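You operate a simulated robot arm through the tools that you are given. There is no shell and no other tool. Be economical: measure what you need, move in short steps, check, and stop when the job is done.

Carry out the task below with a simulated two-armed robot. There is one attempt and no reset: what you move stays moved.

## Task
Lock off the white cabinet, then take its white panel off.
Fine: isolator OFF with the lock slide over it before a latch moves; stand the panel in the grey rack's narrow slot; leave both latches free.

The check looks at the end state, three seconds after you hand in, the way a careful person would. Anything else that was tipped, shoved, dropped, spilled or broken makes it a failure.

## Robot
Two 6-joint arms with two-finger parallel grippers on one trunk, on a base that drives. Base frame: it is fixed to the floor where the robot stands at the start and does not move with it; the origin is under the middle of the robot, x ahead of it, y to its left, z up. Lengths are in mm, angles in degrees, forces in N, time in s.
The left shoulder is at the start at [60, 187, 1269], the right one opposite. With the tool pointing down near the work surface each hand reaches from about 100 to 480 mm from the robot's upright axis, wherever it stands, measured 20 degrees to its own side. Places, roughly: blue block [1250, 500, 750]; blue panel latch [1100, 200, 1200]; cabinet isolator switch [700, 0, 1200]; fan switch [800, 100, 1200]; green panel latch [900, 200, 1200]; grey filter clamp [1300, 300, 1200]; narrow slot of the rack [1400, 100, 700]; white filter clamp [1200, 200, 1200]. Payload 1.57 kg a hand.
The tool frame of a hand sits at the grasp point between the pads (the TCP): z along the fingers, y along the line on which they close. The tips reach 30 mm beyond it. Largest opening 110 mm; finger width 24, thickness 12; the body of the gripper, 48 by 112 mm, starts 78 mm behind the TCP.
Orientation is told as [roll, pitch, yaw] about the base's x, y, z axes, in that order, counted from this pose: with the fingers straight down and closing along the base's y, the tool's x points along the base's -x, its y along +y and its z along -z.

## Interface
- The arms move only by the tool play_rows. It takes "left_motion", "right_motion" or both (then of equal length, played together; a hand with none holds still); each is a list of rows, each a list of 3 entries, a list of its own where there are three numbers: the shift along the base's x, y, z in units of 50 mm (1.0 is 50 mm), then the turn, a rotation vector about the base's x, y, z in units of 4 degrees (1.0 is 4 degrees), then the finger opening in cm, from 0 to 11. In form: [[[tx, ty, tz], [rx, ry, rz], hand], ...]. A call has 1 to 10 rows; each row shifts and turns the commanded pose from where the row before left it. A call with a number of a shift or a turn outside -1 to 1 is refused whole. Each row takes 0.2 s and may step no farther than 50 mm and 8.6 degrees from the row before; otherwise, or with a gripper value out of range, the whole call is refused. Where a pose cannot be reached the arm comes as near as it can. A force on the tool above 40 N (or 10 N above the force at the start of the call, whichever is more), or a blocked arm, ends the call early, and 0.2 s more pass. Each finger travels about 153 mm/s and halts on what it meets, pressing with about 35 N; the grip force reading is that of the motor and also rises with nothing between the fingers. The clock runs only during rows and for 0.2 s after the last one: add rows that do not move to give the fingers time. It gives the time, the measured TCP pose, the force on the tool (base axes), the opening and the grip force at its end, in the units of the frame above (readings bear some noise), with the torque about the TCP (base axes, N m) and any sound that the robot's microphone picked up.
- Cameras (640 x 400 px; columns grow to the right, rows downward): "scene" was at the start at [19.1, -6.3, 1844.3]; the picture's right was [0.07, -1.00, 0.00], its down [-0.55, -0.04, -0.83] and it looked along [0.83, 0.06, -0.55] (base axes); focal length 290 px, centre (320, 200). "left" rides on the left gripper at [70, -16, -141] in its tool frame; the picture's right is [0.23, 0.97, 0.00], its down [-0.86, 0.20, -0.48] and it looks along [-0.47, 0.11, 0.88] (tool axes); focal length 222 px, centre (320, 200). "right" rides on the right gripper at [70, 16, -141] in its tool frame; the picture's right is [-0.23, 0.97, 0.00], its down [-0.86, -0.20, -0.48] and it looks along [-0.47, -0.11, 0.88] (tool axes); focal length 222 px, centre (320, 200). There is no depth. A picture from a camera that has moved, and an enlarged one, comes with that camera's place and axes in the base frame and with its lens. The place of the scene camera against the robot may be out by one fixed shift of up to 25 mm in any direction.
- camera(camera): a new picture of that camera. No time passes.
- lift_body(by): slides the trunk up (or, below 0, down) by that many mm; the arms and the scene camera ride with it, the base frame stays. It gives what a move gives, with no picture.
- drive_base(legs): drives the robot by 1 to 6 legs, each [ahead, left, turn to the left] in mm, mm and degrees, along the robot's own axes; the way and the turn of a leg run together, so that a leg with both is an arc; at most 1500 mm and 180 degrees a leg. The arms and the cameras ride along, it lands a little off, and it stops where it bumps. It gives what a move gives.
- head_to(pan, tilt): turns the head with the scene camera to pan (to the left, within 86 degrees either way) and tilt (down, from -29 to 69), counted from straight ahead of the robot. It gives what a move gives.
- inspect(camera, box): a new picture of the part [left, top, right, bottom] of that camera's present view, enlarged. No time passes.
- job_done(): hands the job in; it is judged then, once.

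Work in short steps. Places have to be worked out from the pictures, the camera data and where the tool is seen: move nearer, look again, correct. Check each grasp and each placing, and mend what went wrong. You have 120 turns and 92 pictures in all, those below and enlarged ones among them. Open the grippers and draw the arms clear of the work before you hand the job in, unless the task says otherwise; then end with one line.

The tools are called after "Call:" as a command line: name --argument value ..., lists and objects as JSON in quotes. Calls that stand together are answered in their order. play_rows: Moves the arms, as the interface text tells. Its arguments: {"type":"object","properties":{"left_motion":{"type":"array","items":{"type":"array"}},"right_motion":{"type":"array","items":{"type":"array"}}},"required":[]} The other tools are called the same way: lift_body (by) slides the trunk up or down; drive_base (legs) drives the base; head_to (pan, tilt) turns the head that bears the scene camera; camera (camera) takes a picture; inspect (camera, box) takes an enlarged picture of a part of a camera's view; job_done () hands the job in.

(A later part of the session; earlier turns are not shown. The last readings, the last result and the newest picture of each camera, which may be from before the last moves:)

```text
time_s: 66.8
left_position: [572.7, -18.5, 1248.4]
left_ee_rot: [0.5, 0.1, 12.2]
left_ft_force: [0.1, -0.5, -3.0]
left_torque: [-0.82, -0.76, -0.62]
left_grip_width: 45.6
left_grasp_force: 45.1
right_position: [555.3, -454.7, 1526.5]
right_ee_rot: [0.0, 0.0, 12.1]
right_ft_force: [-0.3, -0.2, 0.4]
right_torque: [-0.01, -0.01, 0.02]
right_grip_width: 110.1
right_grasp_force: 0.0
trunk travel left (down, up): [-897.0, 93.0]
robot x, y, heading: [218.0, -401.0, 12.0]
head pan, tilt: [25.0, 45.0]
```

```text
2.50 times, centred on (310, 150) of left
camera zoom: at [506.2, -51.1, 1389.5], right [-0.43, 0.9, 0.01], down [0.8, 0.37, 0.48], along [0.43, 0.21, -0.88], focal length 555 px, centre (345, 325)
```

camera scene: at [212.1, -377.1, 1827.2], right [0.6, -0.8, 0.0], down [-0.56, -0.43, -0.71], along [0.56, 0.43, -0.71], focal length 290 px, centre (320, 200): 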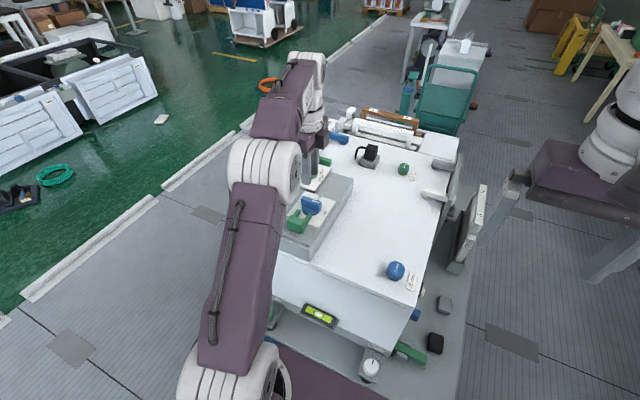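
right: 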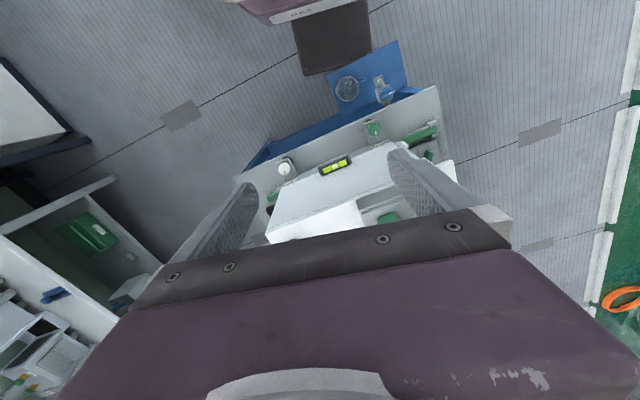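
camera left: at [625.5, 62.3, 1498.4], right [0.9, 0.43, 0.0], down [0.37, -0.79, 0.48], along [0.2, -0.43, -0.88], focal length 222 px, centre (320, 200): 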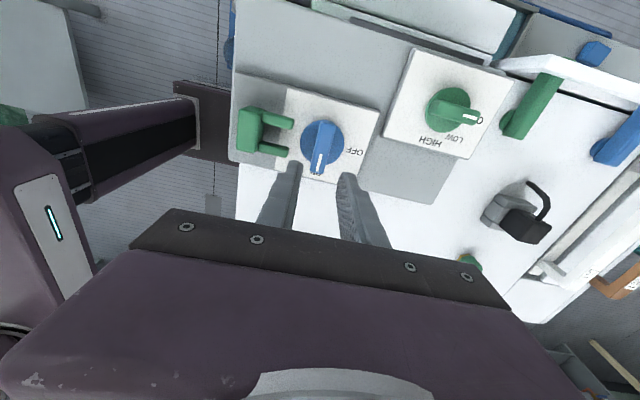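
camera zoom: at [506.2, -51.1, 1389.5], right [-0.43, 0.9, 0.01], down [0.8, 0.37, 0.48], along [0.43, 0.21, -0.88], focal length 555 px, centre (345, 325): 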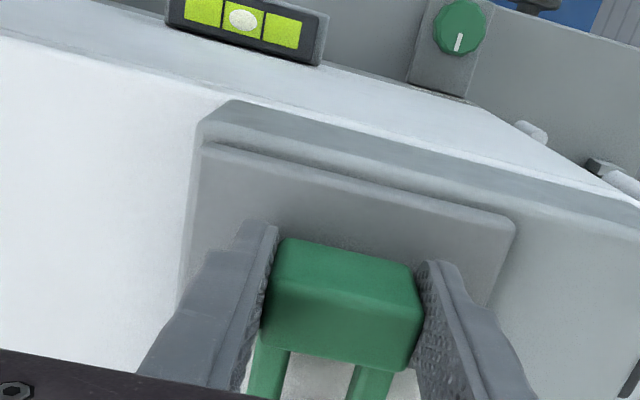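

Fork body gripped (45.6 mm). I push along the table's long axis until it stops.

Call:
play_rows --left_motion '[[[0.1, 0.021, 0], [0, 0, 0], 3], [[0.1, 0.021, 0], [0, 0, 0], 3], [[0.1, 0.021, 0], [0, 0, 0], 3], [[0.1, 0.021, 0], [0, 0, 0], 3], [[0.1, 0.021, 0], [0, 0, 0], 3], [[0.1, 0.021, 0], [0, 0, 0], 3], [[0.1, 0.021, 0], [0, 0, 0], 3], [[0.1, 0.021, 0], [0, 0, 0], 3], [[0.1, 0.021, 0], [0, 0, 0], 3]]'

Call:
inspect --camera "left" --box '[210, 70, 410, 230]'

```text
time_s: 68.9
left_position: [602.4, -13.1, 1247.0]
left_ee_rot: [0.4, 1.4, 12.3]
left_ft_force: [-21.8, -1.5, 14.3]
left_torque: [-1.0, 0.34, -0.7]
left_grip_width: 45.6
left_grasp_force: 44.8
right_position: [548.6, -455.7, 1528.6]
right_ee_rot: [-0.1, -0.3, 12.3]
right_ft_force: [1.2, 0.2, 0.0]
right_torque: [0.01, 0.03, -0.01]
right_grip_width: 110.0
right_grasp_force: 0.1
trunk travel left (down, up): [-897.0, 93.0]
robot x, y, heading: [212.2, -400.0, 12.4]
head pan, tilt: [25.0, 45.0]
stopped in row 9 (left hand): the force on the tool passed its limit at 41 N (the readings are from after the stop); the commanded pose is now the measured one
```

```text
2.50 times, centred on (310, 150) of left
camera zoom: at [539.7, -44.1, 1391.0], right [-0.43, 0.9, 0.01], down [0.8, 0.38, 0.46], along [0.41, 0.21, -0.89], focal length 555 px, centre (345, 325)
```

zoom: 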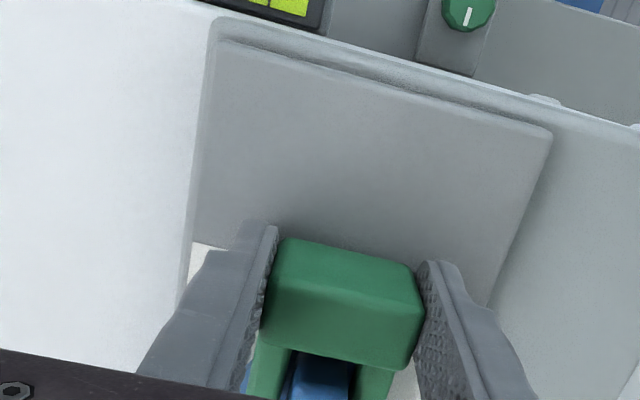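

It travelled 30 mm and stopped with the bar between the tines. I release and rise to check.

Call:
play_rows --left_motion '[[[0, 0, 0], [0, 0, 0], 5], [[0, 0, 0], [0, 0, 0], 7], [[0, 0, 0.6], [0, 0, 0], 7], [[0, 0, 1], [0, 0, 0], 7], [[-0.5, -0.1, 0.4], [0, 0, 0], 7]]'

Call:
inspect --camera "left" --box '[210, 70, 410, 230]'

Call:
inspect --camera "scene" --box '[260, 150, 360, 240]'

```text
time_s: 70.1
left_position: [584.4, -18.8, 1347.0]
left_ee_rot: [0.5, 1.0, 12.2]
left_ft_force: [-0.3, 0.7, 0.9]
left_torque: [-0.01, -0.01, 0.02]
left_grip_width: 70.1
left_grasp_force: 0.0
right_position: [552.2, -455.4, 1526.7]
right_ee_rot: [0.0, 0.0, 12.2]
right_ft_force: [-0.5, -0.8, 0.2]
right_torque: [0.01, 0.0, -0.03]
right_grip_width: 110.3
right_grasp_force: 0.1
trunk travel left (down, up): [-897.0, 93.0]
robot x, y, heading: [215.0, -401.1, 12.4]
head pan, tilt: [25.0, 45.0]
```

```text
2.50 times, centred on (310, 150) of left
camera zoom: at [521.0, -49.4, 1489.9], right [-0.43, 0.9, 0.01], down [0.8, 0.37, 0.46], along [0.42, 0.21, -0.89], focal length 555 px, centre (345, 325)
```

zoom: 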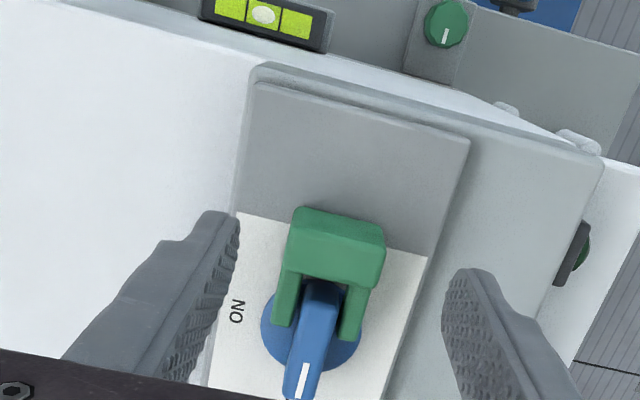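

```text
4.44 times, centred on (310, 195) of scene
camera zoom: at [208.9, -378.1, 1827.2], right [0.61, -0.8, 0.0], down [-0.56, -0.43, -0.71], along [0.56, 0.43, -0.71], focal length 1287 px, centre (364, 222)
```

zoom: 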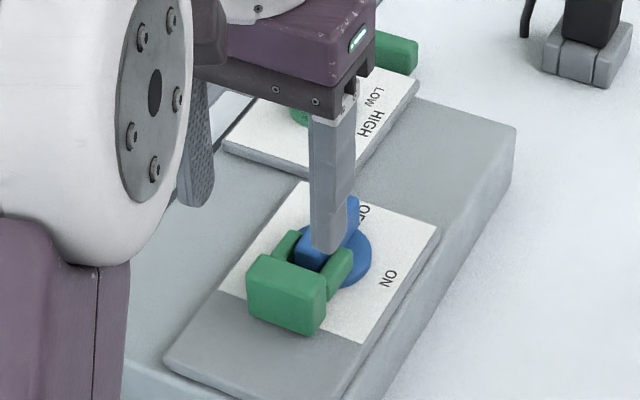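

The fork now straddles the OFF knob at its travel limit. I raise the left hand back to its carry pose, then drive round to the panel side.

Call:
play_rows --left_motion '[[[-0.2, -0.2, 0.95], [0, 0, 0], 7], [[-0.3, -0.45, 0.95], [0, 0, 0], 7], [[-0.3, -0.45, 0.95], [0, 0, 0], 7], [[-0.3, -0.45, 0.95], [0, 0, 0], 7], [[-0.3, -0.45, 0], [0, 0, 0], 7]]'

Call:
drive_base --legs '[[-330, 0, 0], [0, 1190, 0], [1205, 0, 0], [0, 0, -90]]'

Call:
head_to --pan 0 --tilt 42

Call:
camera --camera "scene"

```text
refused: row 2 steps farther than a row can; nothing moved
```

```text
time_s: 87.4
left_position: [1173.7, 569.7, 1346.9]
left_ee_rot: [0.3, 1.2, -78.0]
left_ft_force: [0.9, -0.4, -0.1]
left_torque: [0.01, 0.02, 0.05]
left_grip_width: 70.2
left_grasp_force: 0.0
right_position: [736.1, 604.8, 1526.5]
right_ee_rot: [0.1, 0.0, -78.0]
right_ft_force: [-0.1, 1.0, 0.5]
right_torque: [0.0, -0.01, -0.01]
right_grip_width: 109.7
right_grasp_force: 0.1
trunk travel left (down, up): [-897.0, 93.0]
robot x, y, heading: [790.1, 943.2, -78.2]
head pan, tilt: [25.0, 45.0]
```

```text
time_s: 88.3
left_position: [1172.3, 571.0, 1345.6]
left_ee_rot: [0.3, 1.1, -78.2]
left_ft_force: [-0.2, 0.1, 0.7]
left_torque: [0.0, 0.0, 0.03]
left_grip_width: 70.2
left_grasp_force: 0.1
right_position: [734.7, 604.1, 1526.7]
right_ee_rot: [0.0, 0.0, -78.0]
right_ft_force: [0.2, 0.1, 0.1]
right_torque: [-0.02, 0.01, -0.03]
right_grip_width: 110.2
right_grasp_force: 0.1
trunk travel left (down, up): [-897.0, 93.0]
robot x, y, heading: [793.0, 940.7, -78.3]
head pan, tilt: [0.0, 42.0]
```

```text
55 pictures are left
camera scene: at [786.2, 907.8, 1831.5], right [-0.98, -0.21, 0.0], down [-0.14, 0.65, -0.74], along [0.15, -0.73, -0.67], focal length 290 px, centre (320, 200)
```

scene: 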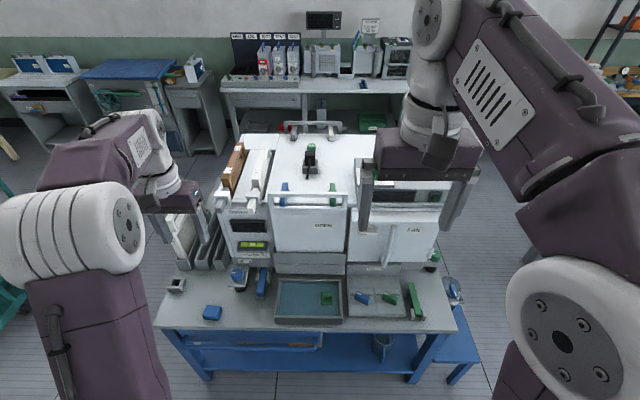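

The isolator is off (display dark); the arm retract was refused for step size but the drive went clear. I enlarge the panel and latches.

Call:
inspect --camera "scene" --box '[240, 160, 370, 280]'

Call:
inspect --camera "scene" --box '[150, 140, 280, 300]'

```text
3.33 times, centred on (305, 220) of scene
camera zoom: at [786.2, 907.8, 1831.5], right [-0.98, -0.21, 0.0], down [-0.14, 0.65, -0.74], along [0.15, -0.73, -0.67], focal length 965 px, centre (370, 133)
```

zoom: 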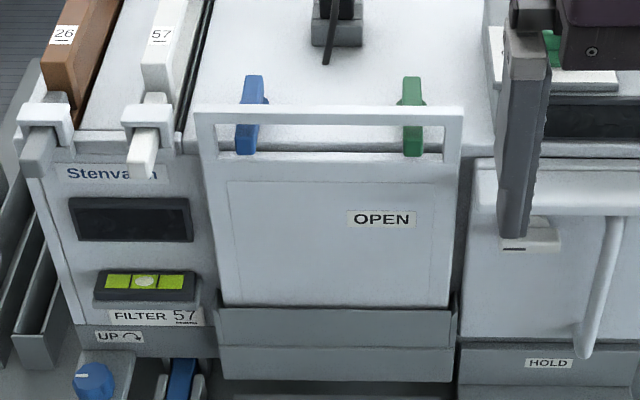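

```text
2.50 times, centred on (215, 220) of scene
camera zoom: at [786.2, 907.8, 1831.5], right [-0.98, -0.21, 0.0], down [-0.14, 0.65, -0.74], along [0.15, -0.73, -0.67], focal length 724 px, centre (582, 150)
```

zoom: 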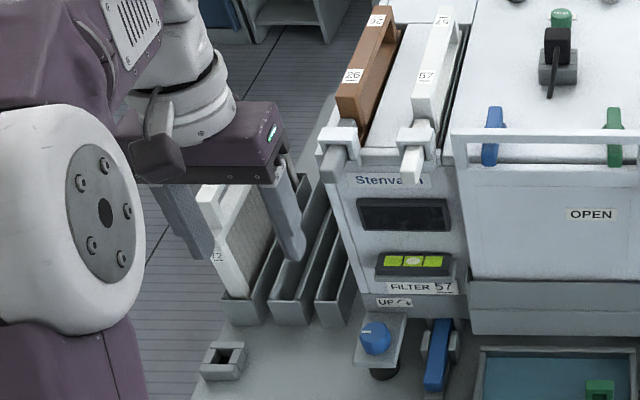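

Latches are turn‑bars on the cabinet top whose front ends sit over the panel's top edge inside the handle window. I raise the left hand, then drive in to face the panel centre.

Call:
play_rows --left_motion '[[[0, 0, 0.95], [0, 0, 0], 7], [[0, 0, 0.95], [0, 0, 0], 7], [[0, 0, 0.95], [0, 0, 0], 7]]'

Call:
drive_base --legs '[[0, 34, 0], [260, 0, 0]]'

Call:
camera --camera "left"

Call:
camera --camera "scene"

```text
time_s: 89.1
left_position: [1172.3, 575.3, 1482.5]
left_ee_rot: [0.3, 1.0, -78.1]
left_ft_force: [-0.9, -1.1, -0.7]
left_torque: [0.04, -0.01, -0.03]
left_grip_width: 69.9
left_grasp_force: 0.1
left hand out of reach, approached as far as the arm can: row 3
right_position: [736.2, 602.5, 1526.1]
right_ee_rot: [-0.1, -0.1, -78.2]
right_ft_force: [-0.3, -0.1, -0.1]
right_torque: [0.01, 0.0, -0.03]
right_grip_width: 110.0
right_grasp_force: 0.1
trunk travel left (down, up): [-897.0, 93.0]
robot x, y, heading: [793.6, 944.2, -77.9]
head pan, tilt: [0.0, 42.0]
```

```text
time_s: 91.4
left_position: [1254.9, 332.2, 1485.0]
left_ee_rot: [0.4, 0.8, -78.4]
left_ft_force: [-0.8, 0.6, 0.3]
left_torque: [0.0, 0.02, -0.04]
left_grip_width: 70.0
left_grasp_force: 0.1
right_position: [819.3, 361.0, 1527.1]
right_ee_rot: [-0.1, -0.2, -78.3]
right_ft_force: [0.0, 0.9, 0.5]
right_torque: [-0.06, -0.03, 0.02]
right_grip_width: 110.4
right_grasp_force: 0.0
trunk travel left (down, up): [-897.0, 93.0]
robot x, y, heading: [872.6, 695.1, -78.1]
head pan, tilt: [0.0, 42.0]
```

```text
52 pictures are left
camera left: at [1222.8, 394.3, 1627.1], right [0.91, 0.42, 0.01], down [0.37, -0.8, 0.47], along [0.21, -0.42, -0.88], focal length 222 px, centre (320, 200)
```

left: 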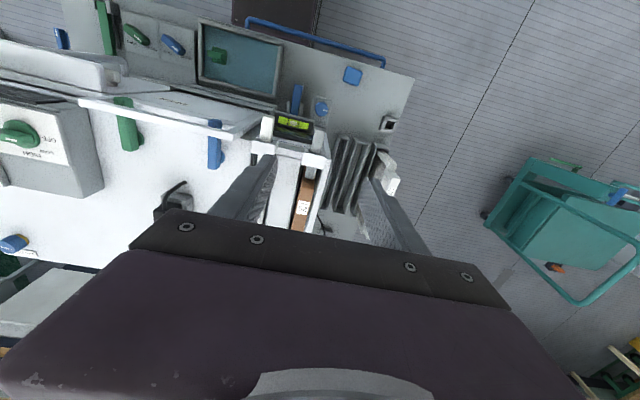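

```text
51 pictures are left
camera scene: at [870.4, 665.3, 1831.6], right [-0.98, -0.2, 0.0], down [-0.14, 0.65, -0.74], along [0.15, -0.73, -0.67], focal length 290 px, centre (320, 200)
```

scene: 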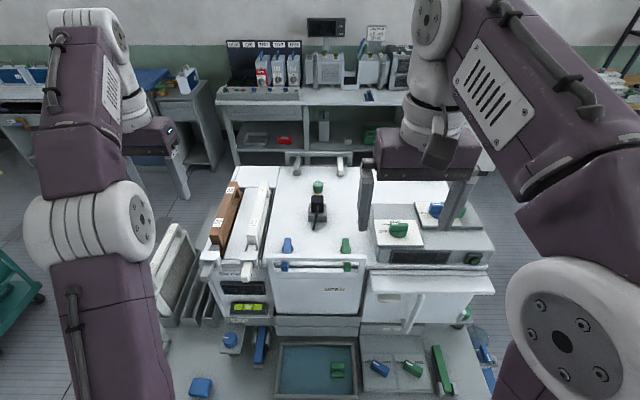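

I bring the left hand above the blue latch for a close look.

Call:
play_rows --left_motion '[[[-0.68, -0.5, -0.3], [0, 0, 0], 5], [[-0.68, -0.5, -0.3], [0, 0, 0], 5], [[-0.68, -0.5, -0.3], [0, 0, 0], 5], [[-0.68, -0.5, -0.3], [0, 0, 0], 5], [[-0.68, -0.5, -0.3], [0, 0, 0], 5]]'

Call:
camera --camera "left"

Call:
inspect --camera "left" --box '[180, 70, 400, 240]'

```text
time_s: 92.6
left_position: [1085.8, 214.8, 1403.6]
left_ee_rot: [0.5, 0.9, -78.1]
left_ft_force: [-0.3, 0.2, 0.3]
left_torque: [-0.03, -0.03, -0.01]
left_grip_width: 50.1
left_grasp_force: 0.0
left hand out of reach, approached as far as the arm can: row 5
right_position: [819.8, 356.2, 1525.4]
right_ee_rot: [0.1, 0.0, -78.3]
right_ft_force: [-0.4, 0.3, -0.3]
right_torque: [0.0, 0.0, 0.05]
right_grip_width: 110.1
right_grasp_force: 0.0
trunk travel left (down, up): [-897.0, 93.0]
robot x, y, heading: [881.3, 694.8, -78.4]
head pan, tilt: [0.0, 42.0]
```

```text
50 pictures are left
camera left: at [1054.7, 277.1, 1545.5], right [0.91, 0.42, 0.01], down [0.37, -0.81, 0.47], along [0.21, -0.42, -0.88], focal length 222 px, centre (320, 200)
```

left: 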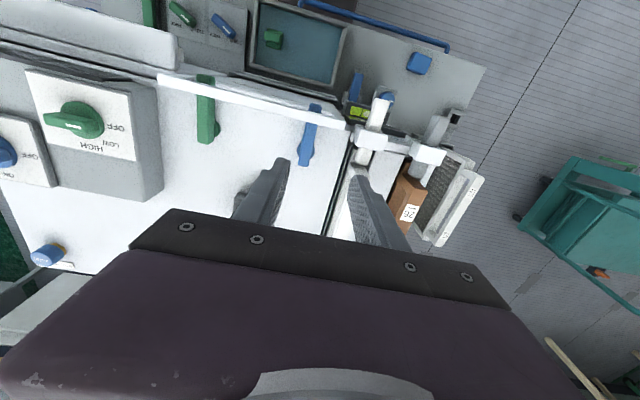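

```text
2.35 times, centred on (290, 155) of left
camera zoom: at [1054.7, 277.1, 1545.5], right [0.91, 0.42, 0.01], down [0.37, -0.81, 0.47], along [0.21, -0.42, -0.88], focal length 523 px, centre (391, 306)
```

zoom: 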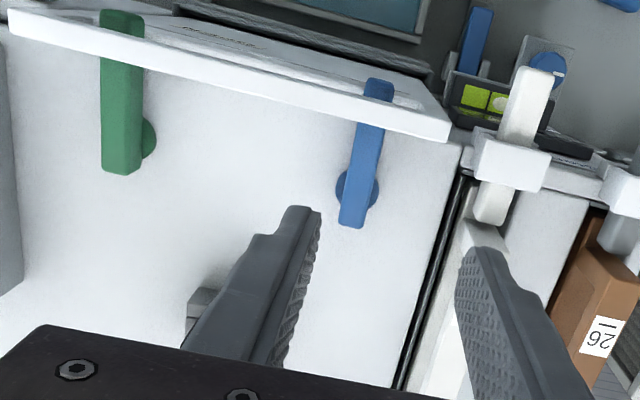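

Blue pivot ≈(1080,178), green pivot ≈(941,147); bars run from there ~70 mm forward over the panel's edge, under the handle bar. They should swing inward. To gain reach I raise the trunk and drive 25 mm nearer.

Call:
lift_body --by 85

Call:
drive_base --legs '[[25, 0, 0]]'

Call:
inspect --camera "left" --box '[180, 70, 400, 240]'

```text
time_s: 93.8
left_position: [1088.8, 214.7, 1487.2]
left_ee_rot: [0.5, 0.9, -78.3]
left_ft_force: [1.2, 0.3, -0.4]
left_torque: [-0.04, -0.01, -0.02]
left_grip_width: 50.0
left_grasp_force: 0.1
right_position: [820.6, 357.6, 1610.1]
right_ee_rot: [0.1, 0.0, -78.3]
right_ft_force: [-0.2, 0.0, 0.0]
right_torque: [0.01, 0.0, 0.0]
right_grip_width: 110.3
right_grasp_force: 0.1
trunk travel left (down, up): [-982.0, 8.0]
robot x, y, heading: [878.5, 696.8, -78.3]
head pan, tilt: [0.0, 42.0]
```

```text
time_s: 94.7
left_position: [1093.3, 197.6, 1490.5]
left_ee_rot: [0.4, 0.7, -78.3]
left_ft_force: [-1.3, 1.1, 0.1]
left_torque: [-0.07, -0.03, 0.0]
left_grip_width: 50.1
left_grasp_force: 0.1
right_position: [824.5, 341.3, 1612.9]
right_ee_rot: [-0.1, -0.2, -78.2]
right_ft_force: [-0.5, 0.6, 1.1]
right_torque: [-0.06, -0.02, -0.01]
right_grip_width: 109.9
right_grasp_force: 0.1
trunk travel left (down, up): [-982.0, 8.0]
robot x, y, heading: [882.8, 672.0, -78.5]
head pan, tilt: [0.0, 42.0]
```

```text
2.35 times, centred on (290, 155) of left
camera zoom: at [1060.9, 260.2, 1632.7], right [0.91, 0.42, 0.01], down [0.37, -0.8, 0.47], along [0.2, -0.42, -0.88], focal length 523 px, centre (391, 306)
```

zoom: 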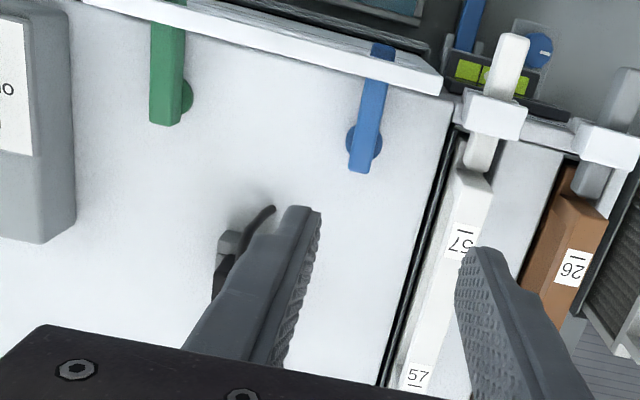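

Refined blue pivot ≈(1080,172,~1160). I move over it and descend to z≈1270.

Call:
play_rows --left_motion '[[[-0.13, -0.26, -0.8], [0, 0, 0], 5], [[-0.13, -0.26, -0.8], [0, 0, 0], 5], [[0, 0, -0.95], [0, 0, 0], 5], [[0, 0, -0.95], [0, 0, 0], 5], [[0, 0, -0.9], [0, 0, 0], 5]]'

Call:
camera --camera "left"

```text
time_s: 95.9
left_position: [1082.5, 160.4, 1266.7]
left_ee_rot: [0.3, 1.0, -78.4]
left_ft_force: [-0.1, -0.4, 0.2]
left_torque: [0.02, -0.01, 0.03]
left_grip_width: 49.9
left_grasp_force: 0.0
right_position: [827.1, 329.4, 1610.9]
right_ee_rot: [-0.1, 0.1, -78.4]
right_ft_force: [-0.2, 0.3, -0.1]
right_torque: [0.03, -0.05, 0.0]
right_grip_width: 110.0
right_grasp_force: 0.1
trunk travel left (down, up): [-982.0, 8.0]
robot x, y, heading: [885.1, 672.7, -78.3]
head pan, tilt: [0.0, 42.0]
```

```text
47 pictures are left
camera left: at [1050.3, 222.0, 1409.0], right [0.91, 0.42, 0.01], down [0.37, -0.81, 0.46], along [0.2, -0.42, -0.89], focal length 222 px, centre (320, 200)
```

left: 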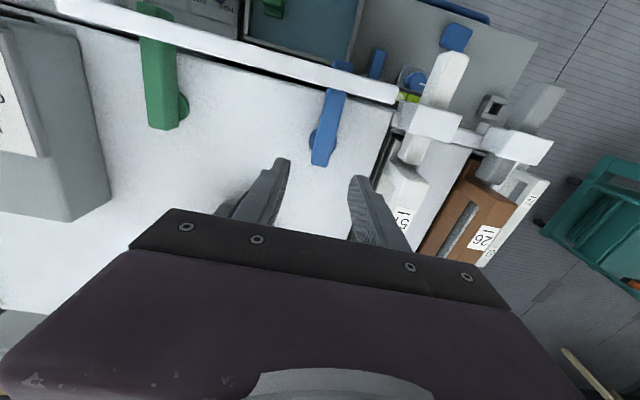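

I shift to align with the pivot (about +16 mm toward me) and descend 40 mm with 4 cm opening.

Call:
play_rows --left_motion '[[[-0.1, 0.3, -0.2], [0, 0, 0], 5], [[0, 0, -0.6], [0, 0, 0], 5], [[0, 0, 0], [0, 0, 0], 5]]'

Call:
inspect --camera "left" --box '[220, 60, 420, 220]'

```text
time_s: 96.7
left_position: [1077.4, 177.0, 1227.5]
left_ee_rot: [0.3, 1.0, -78.3]
left_ft_force: [0.0, -0.2, -0.7]
left_torque: [0.02, -0.02, 0.02]
left_grip_width: 50.1
left_grasp_force: 0.0
right_position: [826.9, 331.9, 1610.2]
right_ee_rot: [0.0, -0.1, -78.2]
right_ft_force: [-0.4, -0.1, 0.2]
right_torque: [-0.01, 0.01, 0.01]
right_grip_width: 110.1
right_grasp_force: 0.0
trunk travel left (down, up): [-982.0, 8.0]
robot x, y, heading: [883.5, 672.4, -78.4]
head pan, tilt: [0.0, 42.0]
```

```text
2.50 times, centred on (320, 140) of left
camera zoom: at [1045.0, 238.8, 1369.9], right [0.91, 0.42, 0.01], down [0.37, -0.81, 0.47], along [0.2, -0.42, -0.89], focal length 555 px, centre (320, 350)
```

zoom: 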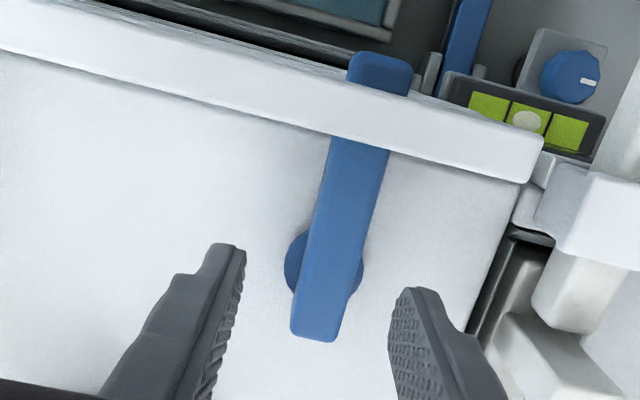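

Aligned. I descend 25 mm and close on the bar.

Call:
play_rows --left_motion '[[[0, 0, -0.25], [0, 0, 0], 4], [[0, 0, -0.25], [0, 0, 0], 4], [[0, 0, 0], [0, 0, 0], 3], [[0, 0, 0], [0, 0, 0], 1], [[0, 0, 0], [0, 0, 0], 1]]'

Call:
inspect --camera "left" --box '[220, 60, 420, 220]'

```text
time_s: 97.9
left_position: [1080.8, 177.8, 1201.3]
left_ee_rot: [0.3, 1.0, -78.2]
left_ft_force: [12.9, 1.1, -1.3]
left_torque: [-0.56, -0.7, 0.08]
left_grip_width: 19.7
left_grasp_force: 33.8
right_position: [830.7, 333.6, 1611.3]
right_ee_rot: [-0.2, 0.0, -78.1]
right_ft_force: [-1.3, -0.1, -0.1]
right_torque: [0.01, -0.04, -0.03]
right_grip_width: 109.7
right_grasp_force: 0.0
trunk travel left (down, up): [-982.0, 8.0]
robot x, y, heading: [883.4, 671.3, -78.2]
head pan, tilt: [0.0, 42.0]
```

```text
2.50 times, centred on (320, 140) of left
camera zoom: at [1049.0, 241.1, 1345.3], right [0.91, 0.42, 0.01], down [0.37, -0.8, 0.47], along [0.2, -0.42, -0.89], focal length 555 px, centre (320, 350)
```

zoom: 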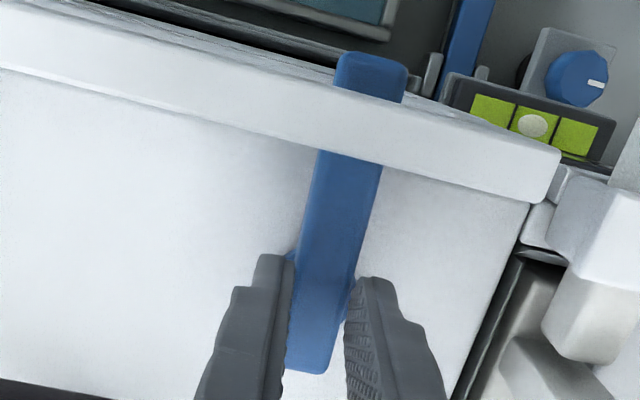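

Bar gripped (19.7 mm). I rotate counter‑clockwise so its front swings inward.

Call:
play_rows --left_motion '[[[0, 0, 0], [0, 0, 1], 1], [[0, 0, 0], [0, 0, 1], 1], [[0, 0, 0], [0, 0, 1], 1], [[0, 0, 0], [0, 0, 1], 1], [[0, 0, 0], [0, 0, 1], 1], [[0, 0, 0], [0, 0, 1], 1]]'

Call:
inspect --camera "left" --box '[220, 60, 420, 220]'

```text
time_s: 99.3
left_position: [1077.3, 177.7, 1202.4]
left_ee_rot: [0.4, 0.9, -54.2]
left_ft_force: [5.3, -10.0, 11.1]
left_torque: [0.11, 0.23, -0.04]
left_grip_width: 19.8
left_grasp_force: 33.8
right_position: [826.9, 329.5, 1612.3]
right_ee_rot: [0.1, 0.1, -78.4]
right_ft_force: [-0.1, -0.2, -0.5]
right_torque: [-0.01, 0.01, -0.03]
right_grip_width: 110.3
right_grasp_force: 0.1
trunk travel left (down, up): [-982.0, 8.0]
robot x, y, heading: [881.9, 670.4, -78.2]
head pan, tilt: [0.0, 42.0]
```

```text
2.50 times, centred on (320, 140) of left
camera zoom: at [1022.4, 221.9, 1345.2], right [0.66, 0.75, 0.01], down [0.66, -0.58, 0.47], along [0.36, -0.3, -0.88], focal length 555 px, centre (320, 350)
```

zoom: 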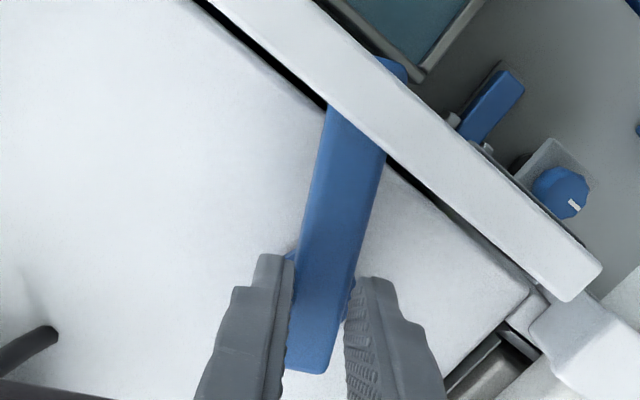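

It turns smoothly. I go on by the remaining 66°.

Call:
play_rows --left_motion '[[[0, 0, 0], [0, 0, 1], 1], [[0, 0, 0], [0, 0, 1], 1], [[0, 0, 0], [0, 0, 1], 1], [[0, 0, 0], [0, 0, 1], 1], [[0, 0, 0], [0, 0, 1], 1], [[0, 0, 0], [0, 0, 1], 1], [[0, 0, 0], [0, 0, 1], 1], [[0, 0, 0], [0, 0, 1], 1]]'

Call:
play_rows --left_motion '[[[0, 0, 0], [0, 0, 1], 1], [[0, 0, 0], [0, 0, 1], 1], [[0, 0, 0], [0, 0, 1], 1], [[0, 0, 0], [0, 0, 1], 1], [[0, 0, 0], [0, 0, 1], 1], [[0, 0, 0], [0, 0, 1], 1], [[0, 0, 0], [0, 0, 1], 1], [[0, 0, 0], [0, 0, 1], 1]]'

Call:
inspect --camera "left" --box '[220, 60, 420, 220]'

```text
time_s: 101.1
left_position: [1072.7, 173.1, 1202.9]
left_ee_rot: [0.2, 0.8, -22.2]
left_ft_force: [-7.1, -25.9, 12.8]
left_torque: [-0.52, 0.89, -0.28]
left_grip_width: 19.7
left_grasp_force: 33.6
right_position: [823.3, 325.6, 1608.9]
right_ee_rot: [0.1, 0.1, -78.3]
right_ft_force: [-0.6, 0.3, 0.3]
right_torque: [-0.02, -0.01, 0.0]
right_grip_width: 110.1
right_grasp_force: 0.0
trunk travel left (down, up): [-982.0, 8.0]
robot x, y, heading: [886.0, 672.9, -77.9]
head pan, tilt: [0.0, 42.0]
```

```text
time_s: 102.8
left_position: [1073.2, 168.9, 1202.5]
left_ee_rot: [-0.9, 1.2, 8.0]
left_ft_force: [-14.0, -21.1, -18.7]
left_torque: [-0.53, -0.06, -0.2]
left_grip_width: 19.8
left_grasp_force: 33.9
right_position: [824.8, 327.1, 1609.2]
right_ee_rot: [0.0, 0.1, -78.4]
right_ft_force: [-0.1, 0.9, 0.1]
right_torque: [-0.05, 0.03, 0.02]
right_grip_width: 109.9
right_grasp_force: 0.0
trunk travel left (down, up): [-982.0, 8.0]
robot x, y, heading: [882.5, 673.9, -78.3]
head pan, tilt: [0.0, 42.0]
stopped in row 8 (left hand): the force on the tool passed its limit at 40 N (the readings are from after the stop); the commanded pose is now the measured one
```

```text
2.50 times, centred on (320, 140) of left
camera zoom: at [1007.8, 144.7, 1345.9], right [-0.36, 0.93, -0.01], down [0.83, 0.33, 0.46], along [0.43, 0.16, -0.89], focal length 555 px, centre (320, 350)
```

zoom: 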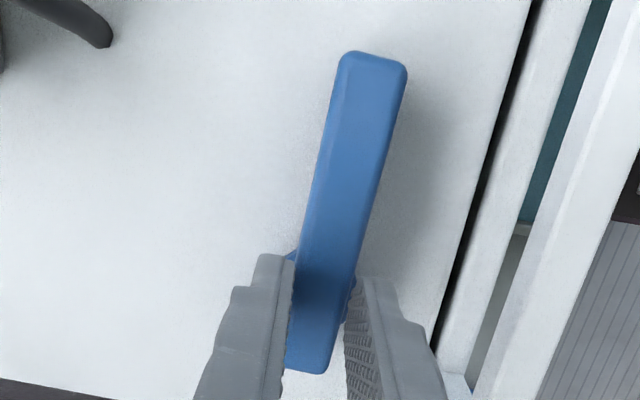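

Blue latch is now parallel to the panel and clear. I release, rise, and move the left hand off; meanwhile the right hand goes toward the green pivot ≈(941,147).

Call:
play_rows --left_motion '[[[0, 0, 0], [0, 0, 0], 3], [[0, 0, 0], [0, 0, 0], 4], [[0, 0, 0.5], [0, 0, 0], 4], [[0, 0, 0.9], [0, 0, 0], 4], [[0, 0, 0.9], [0, 0, -1], 4], [[0.5, 0.3, 0.7], [0, 0, -1], 4], [[0.5, 0.4, 0.5], [0, 0, -1], 4], [[0.6, 0.4, 0.2], [0, 0, -1], 4], [[0.6, 0.4, 0], [0, 0, -1], 4], [[0.6, 0.4, 0], [0, 0, -1], 4]]' --right_motion '[[[0, 0, 0], [0, 0, 0], 5], [[0, 0, 0], [0, 0, 0], 5], [[0, 0, -0.5], [0, 0, 0], 5], [[0, 0, -0.5], [0, 0, 0], 5], [[0.3, -0.4, -0.5], [0, 0, 0], 5], [[0.3, -0.5, -0.7], [0, 0, 0], 5], [[0.3, -0.6, -0.7], [0, 0, 0], 5], [[0.4, -0.6, -0.6], [0, 0, 0], 5], [[0.5, -0.6, -0.4], [0, 0, 0], 5], [[0.5, -0.6, -0.4], [0, 0, 0], 5]]'

Call:
camera --camera "right"

```text
time_s: 105.0
left_position: [1220.0, 269.5, 1387.8]
left_ee_rot: [-0.6, 1.2, -16.0]
left_ft_force: [-0.4, 0.2, 0.9]
left_torque: [0.01, 0.05, -0.02]
left_grip_width: 40.0
left_grasp_force: 0.1
right_position: [945.3, 164.6, 1394.6]
right_ee_rot: [0.0, 0.0, -78.3]
right_ft_force: [0.6, 0.0, -0.6]
right_torque: [0.01, 0.02, -0.03]
right_grip_width: 50.1
right_grasp_force: 0.2
trunk travel left (down, up): [-982.0, 8.0]
robot x, y, heading: [880.5, 672.5, -78.2]
head pan, tilt: [0.0, 42.0]
```

```text
42 pictures are left
camera right: at [947.2, 237.0, 1536.0], right [1.0, -0.03, 0.0], down [-0.02, -0.88, 0.48], along [-0.01, -0.48, -0.88], focal length 222 px, centre (320, 200)
```

right: 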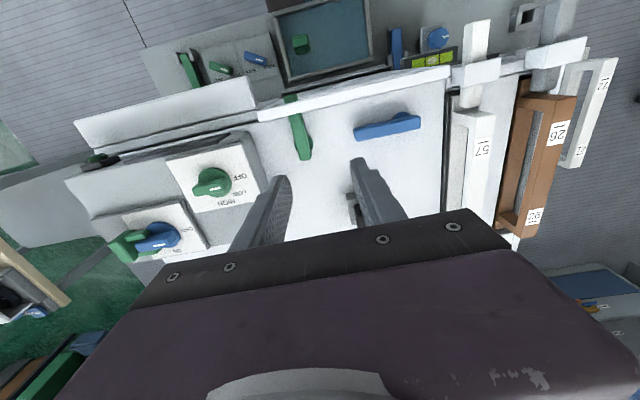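

Green latch pivot ≈(917,145). I move the right hand above it and descend.

Call:
play_rows --right_motion '[[[-0.28, -0.18, -0.75], [0, 0, 0], 5], [[-0.28, -0.18, -0.75], [0, 0, 0], 5], [[0, 0, -0.8], [0, 0, 0], 5], [[0, 0, -0.7], [0, 0, 0], 5], [[0, 0, 0], [0, 0, 0], 5]]'

Call:
inspect --camera "right" --box '[220, 60, 420, 220]'

```text
time_s: 106.2
left_position: [1214.9, 271.5, 1389.9]
left_ee_rot: [-0.6, 1.1, -15.9]
left_ft_force: [-0.1, -0.4, -0.3]
left_torque: [0.01, -0.01, -0.01]
left_grip_width: 40.0
left_grasp_force: 0.0
right_position: [913.9, 146.7, 1243.7]
right_ee_rot: [0.0, 0.1, -78.4]
right_ft_force: [0.8, 0.2, 0.7]
right_torque: [-0.04, -0.03, -0.01]
right_grip_width: 50.0
right_grasp_force: 0.1
trunk travel left (down, up): [-982.0, 8.0]
robot x, y, heading: [880.1, 668.7, -78.3]
head pan, tilt: [0.0, 42.0]
```

```text
2.50 times, centred on (320, 140) of right
camera zoom: at [914.3, 218.5, 1386.5], right [1.0, -0.02, 0.0], down [-0.02, -0.88, 0.48], along [-0.01, -0.48, -0.88], focal length 555 px, centre (320, 350)
```

zoom: 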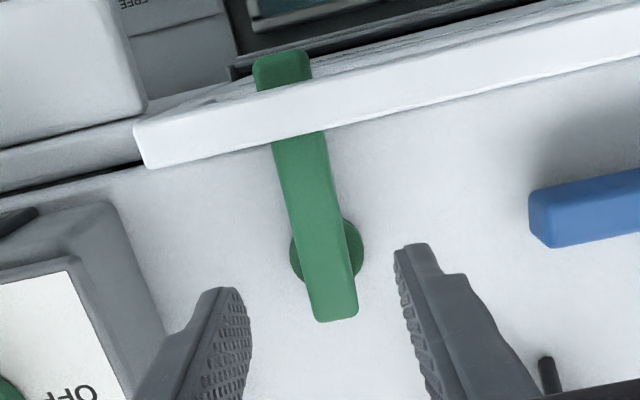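

Well aligned over the green pivot. I descend to z≈1201 and close.

Call:
play_rows --right_motion '[[[0.03, 0, -0.3], [0, 0, 0], 4], [[0, 0, -0.3], [0, 0, 0], 4], [[0, 0, -0.25], [0, 0, 0], 4], [[0, 0, 0], [0, 0, 0], 3], [[0, 0, 0], [0, 0, 0], 1], [[0, 0, 0], [0, 0, 0], 1]]'

Call:
inspect --camera "right" --box '[220, 60, 420, 220]'

```text
time_s: 107.6
left_position: [1216.0, 271.0, 1388.3]
left_ee_rot: [-0.6, 1.2, -15.9]
left_ft_force: [0.1, 0.5, -0.4]
left_torque: [-0.02, 0.03, -0.01]
left_grip_width: 40.2
left_grasp_force: 0.2
right_position: [916.5, 148.6, 1202.9]
right_ee_rot: [0.0, 0.0, -78.3]
right_ft_force: [-0.5, -0.3, 2.2]
right_torque: [0.07, 0.04, 0.03]
right_grip_width: 9.4
right_grasp_force: 0.0
trunk travel left (down, up): [-982.0, 8.0]
robot x, y, heading: [884.0, 670.3, -78.3]
head pan, tilt: [0.0, 42.0]
```

```text
2.50 times, centred on (320, 140) of right
camera zoom: at [916.7, 220.7, 1344.7], right [1.0, -0.02, 0.0], down [-0.02, -0.88, 0.48], along [-0.01, -0.48, -0.88], focal length 555 px, centre (320, 350)
```

zoom: 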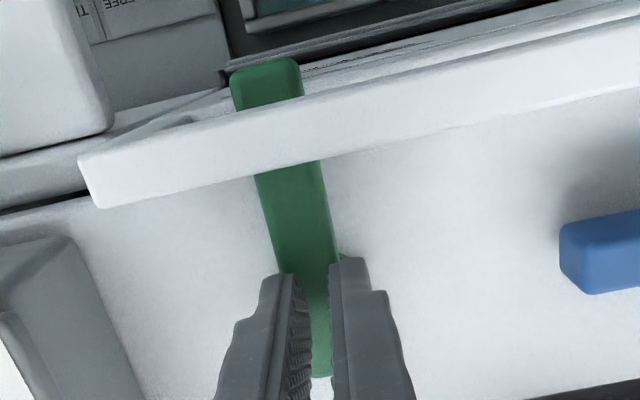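

The fingers closed just above the bar. I open, descend 12 mm more and close again.

Call:
play_rows --right_motion '[[[0, 0, 0.06], [0, 0, 0], 3], [[0, 0, 0], [0, 0, 0], 4], [[0, 0, -0.16], [0, 0, 0], 4], [[0, 0, -0.14], [0, 0, 0], 4], [[0, 0, 0], [0, 0, 0], 3], [[0, 0, 0], [0, 0, 0], 1], [[0, 0, 0], [0, 0, 0], 1]]'

Call:
inspect --camera "right" --box '[220, 60, 420, 220]'

```text
time_s: 109.2
left_position: [1213.7, 271.6, 1388.4]
left_ee_rot: [-0.7, 0.9, -15.9]
left_ft_force: [0.0, 0.0, 0.8]
left_torque: [0.0, -0.04, 0.01]
left_grip_width: 40.0
left_grasp_force: 0.0
right_position: [914.1, 149.5, 1192.2]
right_ee_rot: [0.0, -0.1, -78.2]
right_ft_force: [-4.8, -1.4, 1.0]
right_torque: [-0.38, 0.17, -0.57]
right_grip_width: 19.7
right_grasp_force: 33.7
trunk travel left (down, up): [-982.0, 8.0]
robot x, y, heading: [883.8, 674.6, -78.5]
head pan, tilt: [0.0, 42.0]
```

```text
2.50 times, centred on (320, 140) of right
camera zoom: at [914.7, 219.9, 1333.8], right [1.0, -0.03, 0.0], down [-0.02, -0.88, 0.48], along [-0.01, -0.48, -0.88], focal length 555 px, centre (320, 350)
```

zoom: 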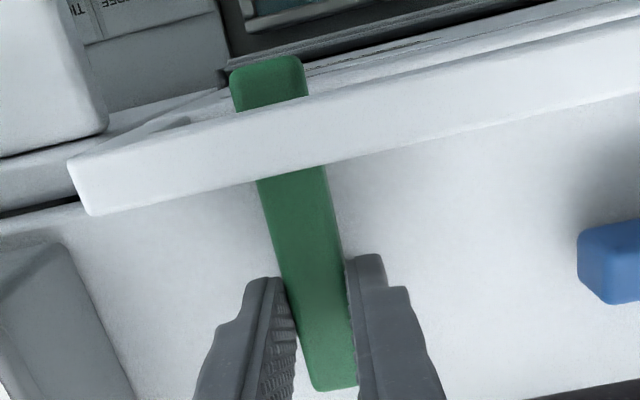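

Gripped. I rotate clockwise so the front swings inward.

Call:
play_rows --right_motion '[[[0, 0, 0], [0, 0, -1], 1], [[0, 0, 0], [0, 0, -1], 1], [[0, 0, 0], [0, 0, -1], 1], [[0, 0, 0], [0, 0, -1], 1], [[0, 0, 0], [0, 0, -1], 1], [[0, 0, 0], [0, 0, -1], 1], [[0, 0, 0], [0, 0, -1], 1], [[0, 0, 0], [0, 0, -1], 1], [[0, 0, 0], [0, 0, -1], 1], [[0, 0, 0], [0, 0, -1], 1]]'

Call:
play_rows --right_motion '[[[0, 0, 0], [0, 0, -1], 1], [[0, 0, 0], [0, 0, -1], 1], [[0, 0, 0], [0, 0, -1], 1], [[0, 0, 0], [0, 0, -1], 1], [[0, 0, 0], [0, 0, -1], 1], [[0, 0, 0], [0, 0, -1], 1], [[0, 0, 0], [0, 0, -1], 1], [[0, 0, 0], [0, 0, -1], 1], [[0, 0, 0], [0, 0, -1], 1]]'

Call:
inspect --camera "right" --box '[220, 60, 420, 220]'

```text
time_s: 111.4
left_position: [1222.1, 269.9, 1387.9]
left_ee_rot: [-0.6, 1.5, -15.9]
left_ft_force: [-0.1, -0.1, -0.4]
left_torque: [0.01, 0.03, 0.02]
left_grip_width: 40.1
left_grasp_force: 0.0
right_position: [921.6, 148.7, 1192.3]
right_ee_rot: [0.1, -0.3, -118.3]
right_ft_force: [21.7, -13.0, 15.5]
right_torque: [0.1, -0.78, 0.32]
right_grip_width: 19.5
right_grasp_force: 33.5
trunk travel left (down, up): [-982.0, 8.0]
robot x, y, heading: [880.9, 673.6, -78.2]
head pan, tilt: [0.0, 42.0]
```

```text
time_s: 112.5
left_position: [1221.2, 271.4, 1388.0]
left_ee_rot: [-0.6, 1.2, -15.8]
left_ft_force: [0.0, 0.7, 0.3]
left_torque: [-0.04, -0.04, 0.01]
left_grip_width: 39.9
left_grasp_force: 0.1
right_position: [923.0, 146.1, 1192.2]
right_ee_rot: [1.0, -0.2, -135.4]
right_ft_force: [26.4, -2.9, -8.3]
right_torque: [-0.42, 0.11, 0.24]
right_grip_width: 19.9
right_grasp_force: 33.4
trunk travel left (down, up): [-982.0, 8.0]
robot x, y, heading: [882.5, 671.6, -78.3]
head pan, tilt: [0.0, 42.0]
stopped in row 5 (right hand): the force on the tool passed its limit at 41 N (the readings are from after the stop); the commanded pose is now the measured one
```

```text
2.50 times, centred on (320, 140) of right
camera zoom: at [983.1, 184.8, 1333.7], right [0.52, -0.85, 0.02], down [-0.75, -0.45, 0.48], along [-0.4, -0.26, -0.88], focal length 555 px, centre (320, 350)
```

zoom: 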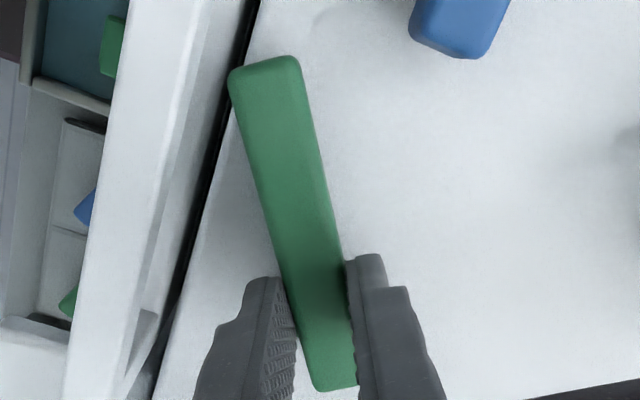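

57° turned; side force shows my grip is a bit ahead of the pivot. I continue while letting the hand follow the arc.

Call:
play_rows --right_motion '[[[0.1, -0.02, 0], [0, 0, -1], 1], [[0.05, -0.02, 0], [0, 0, -1], 1], [[0.03, -0.03, 0], [0, 0, -1], 1], [[0.02, -0.03, 0], [0, 0, -1], 1], [[0.02, -0.03, 0], [0, 0, -1], 1], [[0, -0.03, 0], [0, 0, -1], 1], [[0, -0.03, 0], [0, 0, -1], 1]]'

Call:
inspect --camera "right" --box '[220, 60, 420, 220]'

```text
time_s: 114.1
left_position: [1214.5, 272.8, 1389.3]
left_ee_rot: [-0.7, 1.0, -15.9]
left_ft_force: [0.2, -0.3, 0.0]
left_torque: [0.06, 0.02, 0.03]
left_grip_width: 39.9
left_grasp_force: 0.0
right_position: [926.6, 140.1, 1191.0]
right_ee_rot: [0.6, -0.3, -163.6]
right_ft_force: [-4.1, 12.9, -13.8]
right_torque: [0.35, 0.36, -0.2]
right_grip_width: 19.4
right_grasp_force: 34.1
trunk travel left (down, up): [-982.0, 8.0]
robot x, y, heading: [882.1, 671.1, -78.5]
head pan, tilt: [0.0, 42.0]
```

```text
2.50 times, centred on (320, 140) of right
camera zoom: at [998.4, 145.3, 1333.6], right [0.06, -1.0, 0.01], down [-0.88, -0.05, 0.48], along [-0.48, -0.04, -0.88], focal length 555 px, centre (320, 350)
```

zoom: 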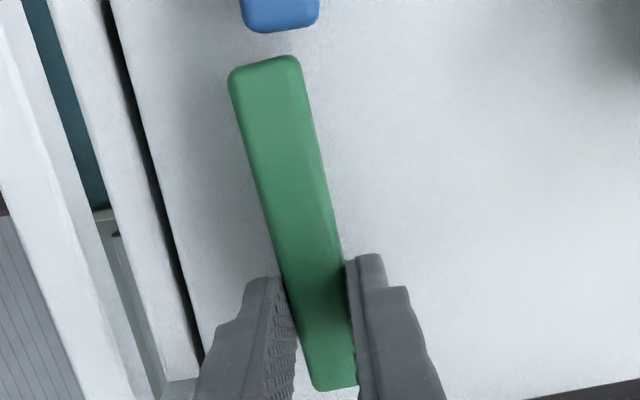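

Both latches are clear. I release, rise, and bring the right hand above the middle of the handle bar ≈(988,216), fingers closing across the panel.

Call:
play_rows --right_motion '[[[0, 0, 0], [0, 0, 0], 3], [[0, 0, 0], [0, 0, 0], 4], [[0, 0, 0.5], [0, 0, 0], 4], [[0, 0, 0.9], [0, 0, 0], 4], [[0, 0, 0.8], [0, 0, -1], 4], [[0.4, 0.5, 0], [0, 0, 0], 5], [[0.4, 0.5, 0], [0, 0, 0], 6], [[0.4, 0.5, 0], [0, 0, 0], 6]]'

Call:
camera --camera "right"

Call:
camera --camera "scene"

```text
time_s: 115.9
left_position: [1217.0, 272.4, 1390.5]
left_ee_rot: [-0.7, 1.1, -15.9]
left_ft_force: [0.5, 0.5, 0.6]
left_torque: [0.01, 0.04, 0.01]
left_grip_width: 39.8
left_grasp_force: 0.0
right_position: [987.2, 214.4, 1302.6]
right_ee_rot: [0.7, -0.3, -167.5]
right_ft_force: [-0.1, -0.9, 0.1]
right_torque: [0.01, -0.02, -0.03]
right_grip_width: 59.9
right_grasp_force: 0.1
trunk travel left (down, up): [-982.0, 8.0]
robot x, y, heading: [881.5, 670.5, -78.3]
head pan, tilt: [0.0, 42.0]
```

```text
36 pictures are left
camera right: at [1059.8, 214.5, 1444.8], right [-0.01, -1.0, 0.01], down [-0.88, 0.02, 0.48], along [-0.48, -0.01, -0.88], focal length 222 px, centre (320, 200)
```

right: 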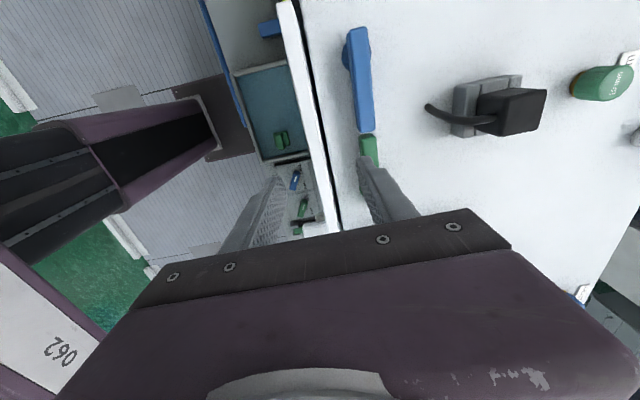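

```text
35 pictures are left
camera scene: at [878.9, 637.4, 1916.5], right [-0.98, -0.2, 0.0], down [-0.14, 0.65, -0.74], along [0.15, -0.73, -0.67], focal length 290 px, centre (320, 200)
```

scene: 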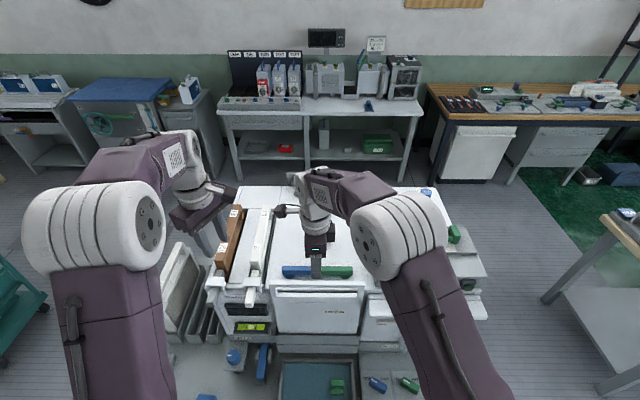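

I enlarge the region between the right fingers to locate the handle bar precisely.

Call:
inspect --camera "right" --box '[230, 60, 410, 240]'

```text
2.22 times, centred on (320, 150) of right
camera zoom: at [1059.8, 214.5, 1444.8], right [-0.01, -1.0, 0.01], down [-0.88, 0.02, 0.48], along [-0.48, -0.01, -0.88], focal length 494 px, centre (320, 311)
```

zoom: 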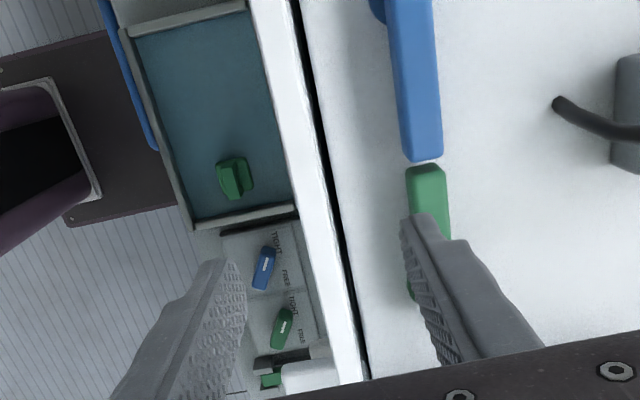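

The handle bar lies right between the fingers (L≈4.5). First a quick look at the small TIGHT/FREE board, to know what "free" looks like.

Call:
inspect --camera "right" --box '[270, 155, 335, 240]'

Call:
inspect --camera "scene" --box '[220, 250, 420, 400]'

```text
4.71 times, centred on (302, 198) of right
camera zoom: at [1059.8, 214.5, 1444.8], right [-0.01, -1.0, 0.01], down [-0.88, 0.02, 0.48], along [-0.48, -0.01, -0.88], focal length 1045 px, centre (402, 212)
```

zoom: 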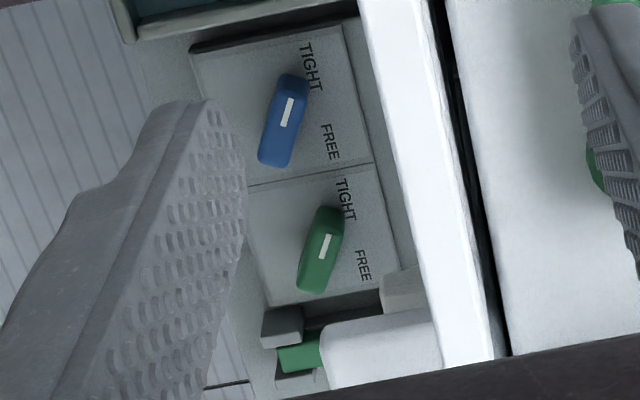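

```text
2.67 times, centred on (320, 325) of scene
camera zoom: at [878.9, 637.4, 1916.5], right [-0.98, -0.2, 0.0], down [-0.14, 0.65, -0.74], along [0.15, -0.73, -0.67], focal length 772 px, centre (320, -133)
```

zoom: 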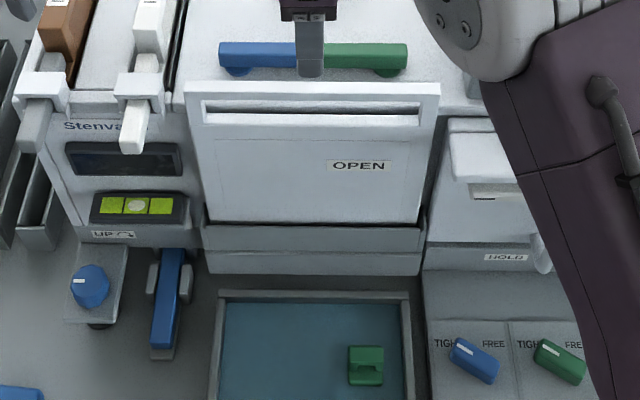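

Both latch bars are clear; the bench TIGHT/FREE knobs are a separate board and I leave them. I descend on the handle with 4 cm opening and close.

Call:
play_rows --right_motion '[[[0, 0, -0.8], [0, 0, 0], 5], [[0, 0, -0.7], [0, 0, 0], 4.5], [[0, 0, -0.5], [0, 0, 0], 4.5], [[0, 0, 0], [0, 0, 0], 3], [[0, 0, 0], [0, 0, 0], 1], [[0, 0, 0], [0, 0, 0], 0.5]]'

Call:
inspect --camera "right" --box '[230, 60, 410, 240]'

```text
time_s: 117.3
left_position: [1216.7, 270.0, 1389.6]
left_ee_rot: [-0.6, 1.1, -15.9]
left_ft_force: [0.6, 1.2, 0.0]
left_torque: [-0.03, 0.03, -0.01]
left_grip_width: 40.0
left_grasp_force: 0.1
right_position: [986.4, 213.2, 1203.0]
right_ee_rot: [0.5, -0.3, -167.4]
right_ft_force: [-0.6, 1.8, -0.5]
right_torque: [0.48, -0.22, -0.56]
right_grip_width: 15.7
right_grasp_force: 31.2
trunk travel left (down, up): [-982.0, 8.0]
robot x, y, heading: [880.0, 672.4, -78.4]
head pan, tilt: [0.0, 42.0]
```

```text
2.22 times, centred on (320, 150) of right
camera zoom: at [1058.7, 214.4, 1345.1], right [-0.01, -1.0, 0.01], down [-0.88, 0.02, 0.48], along [-0.48, 0.0, -0.88], focal length 494 px, centre (320, 311)
```

zoom: 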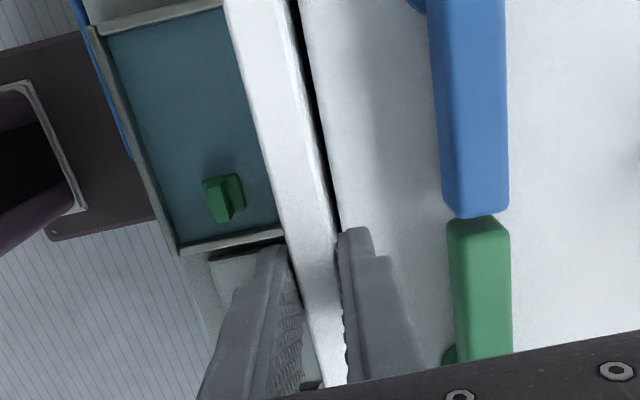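

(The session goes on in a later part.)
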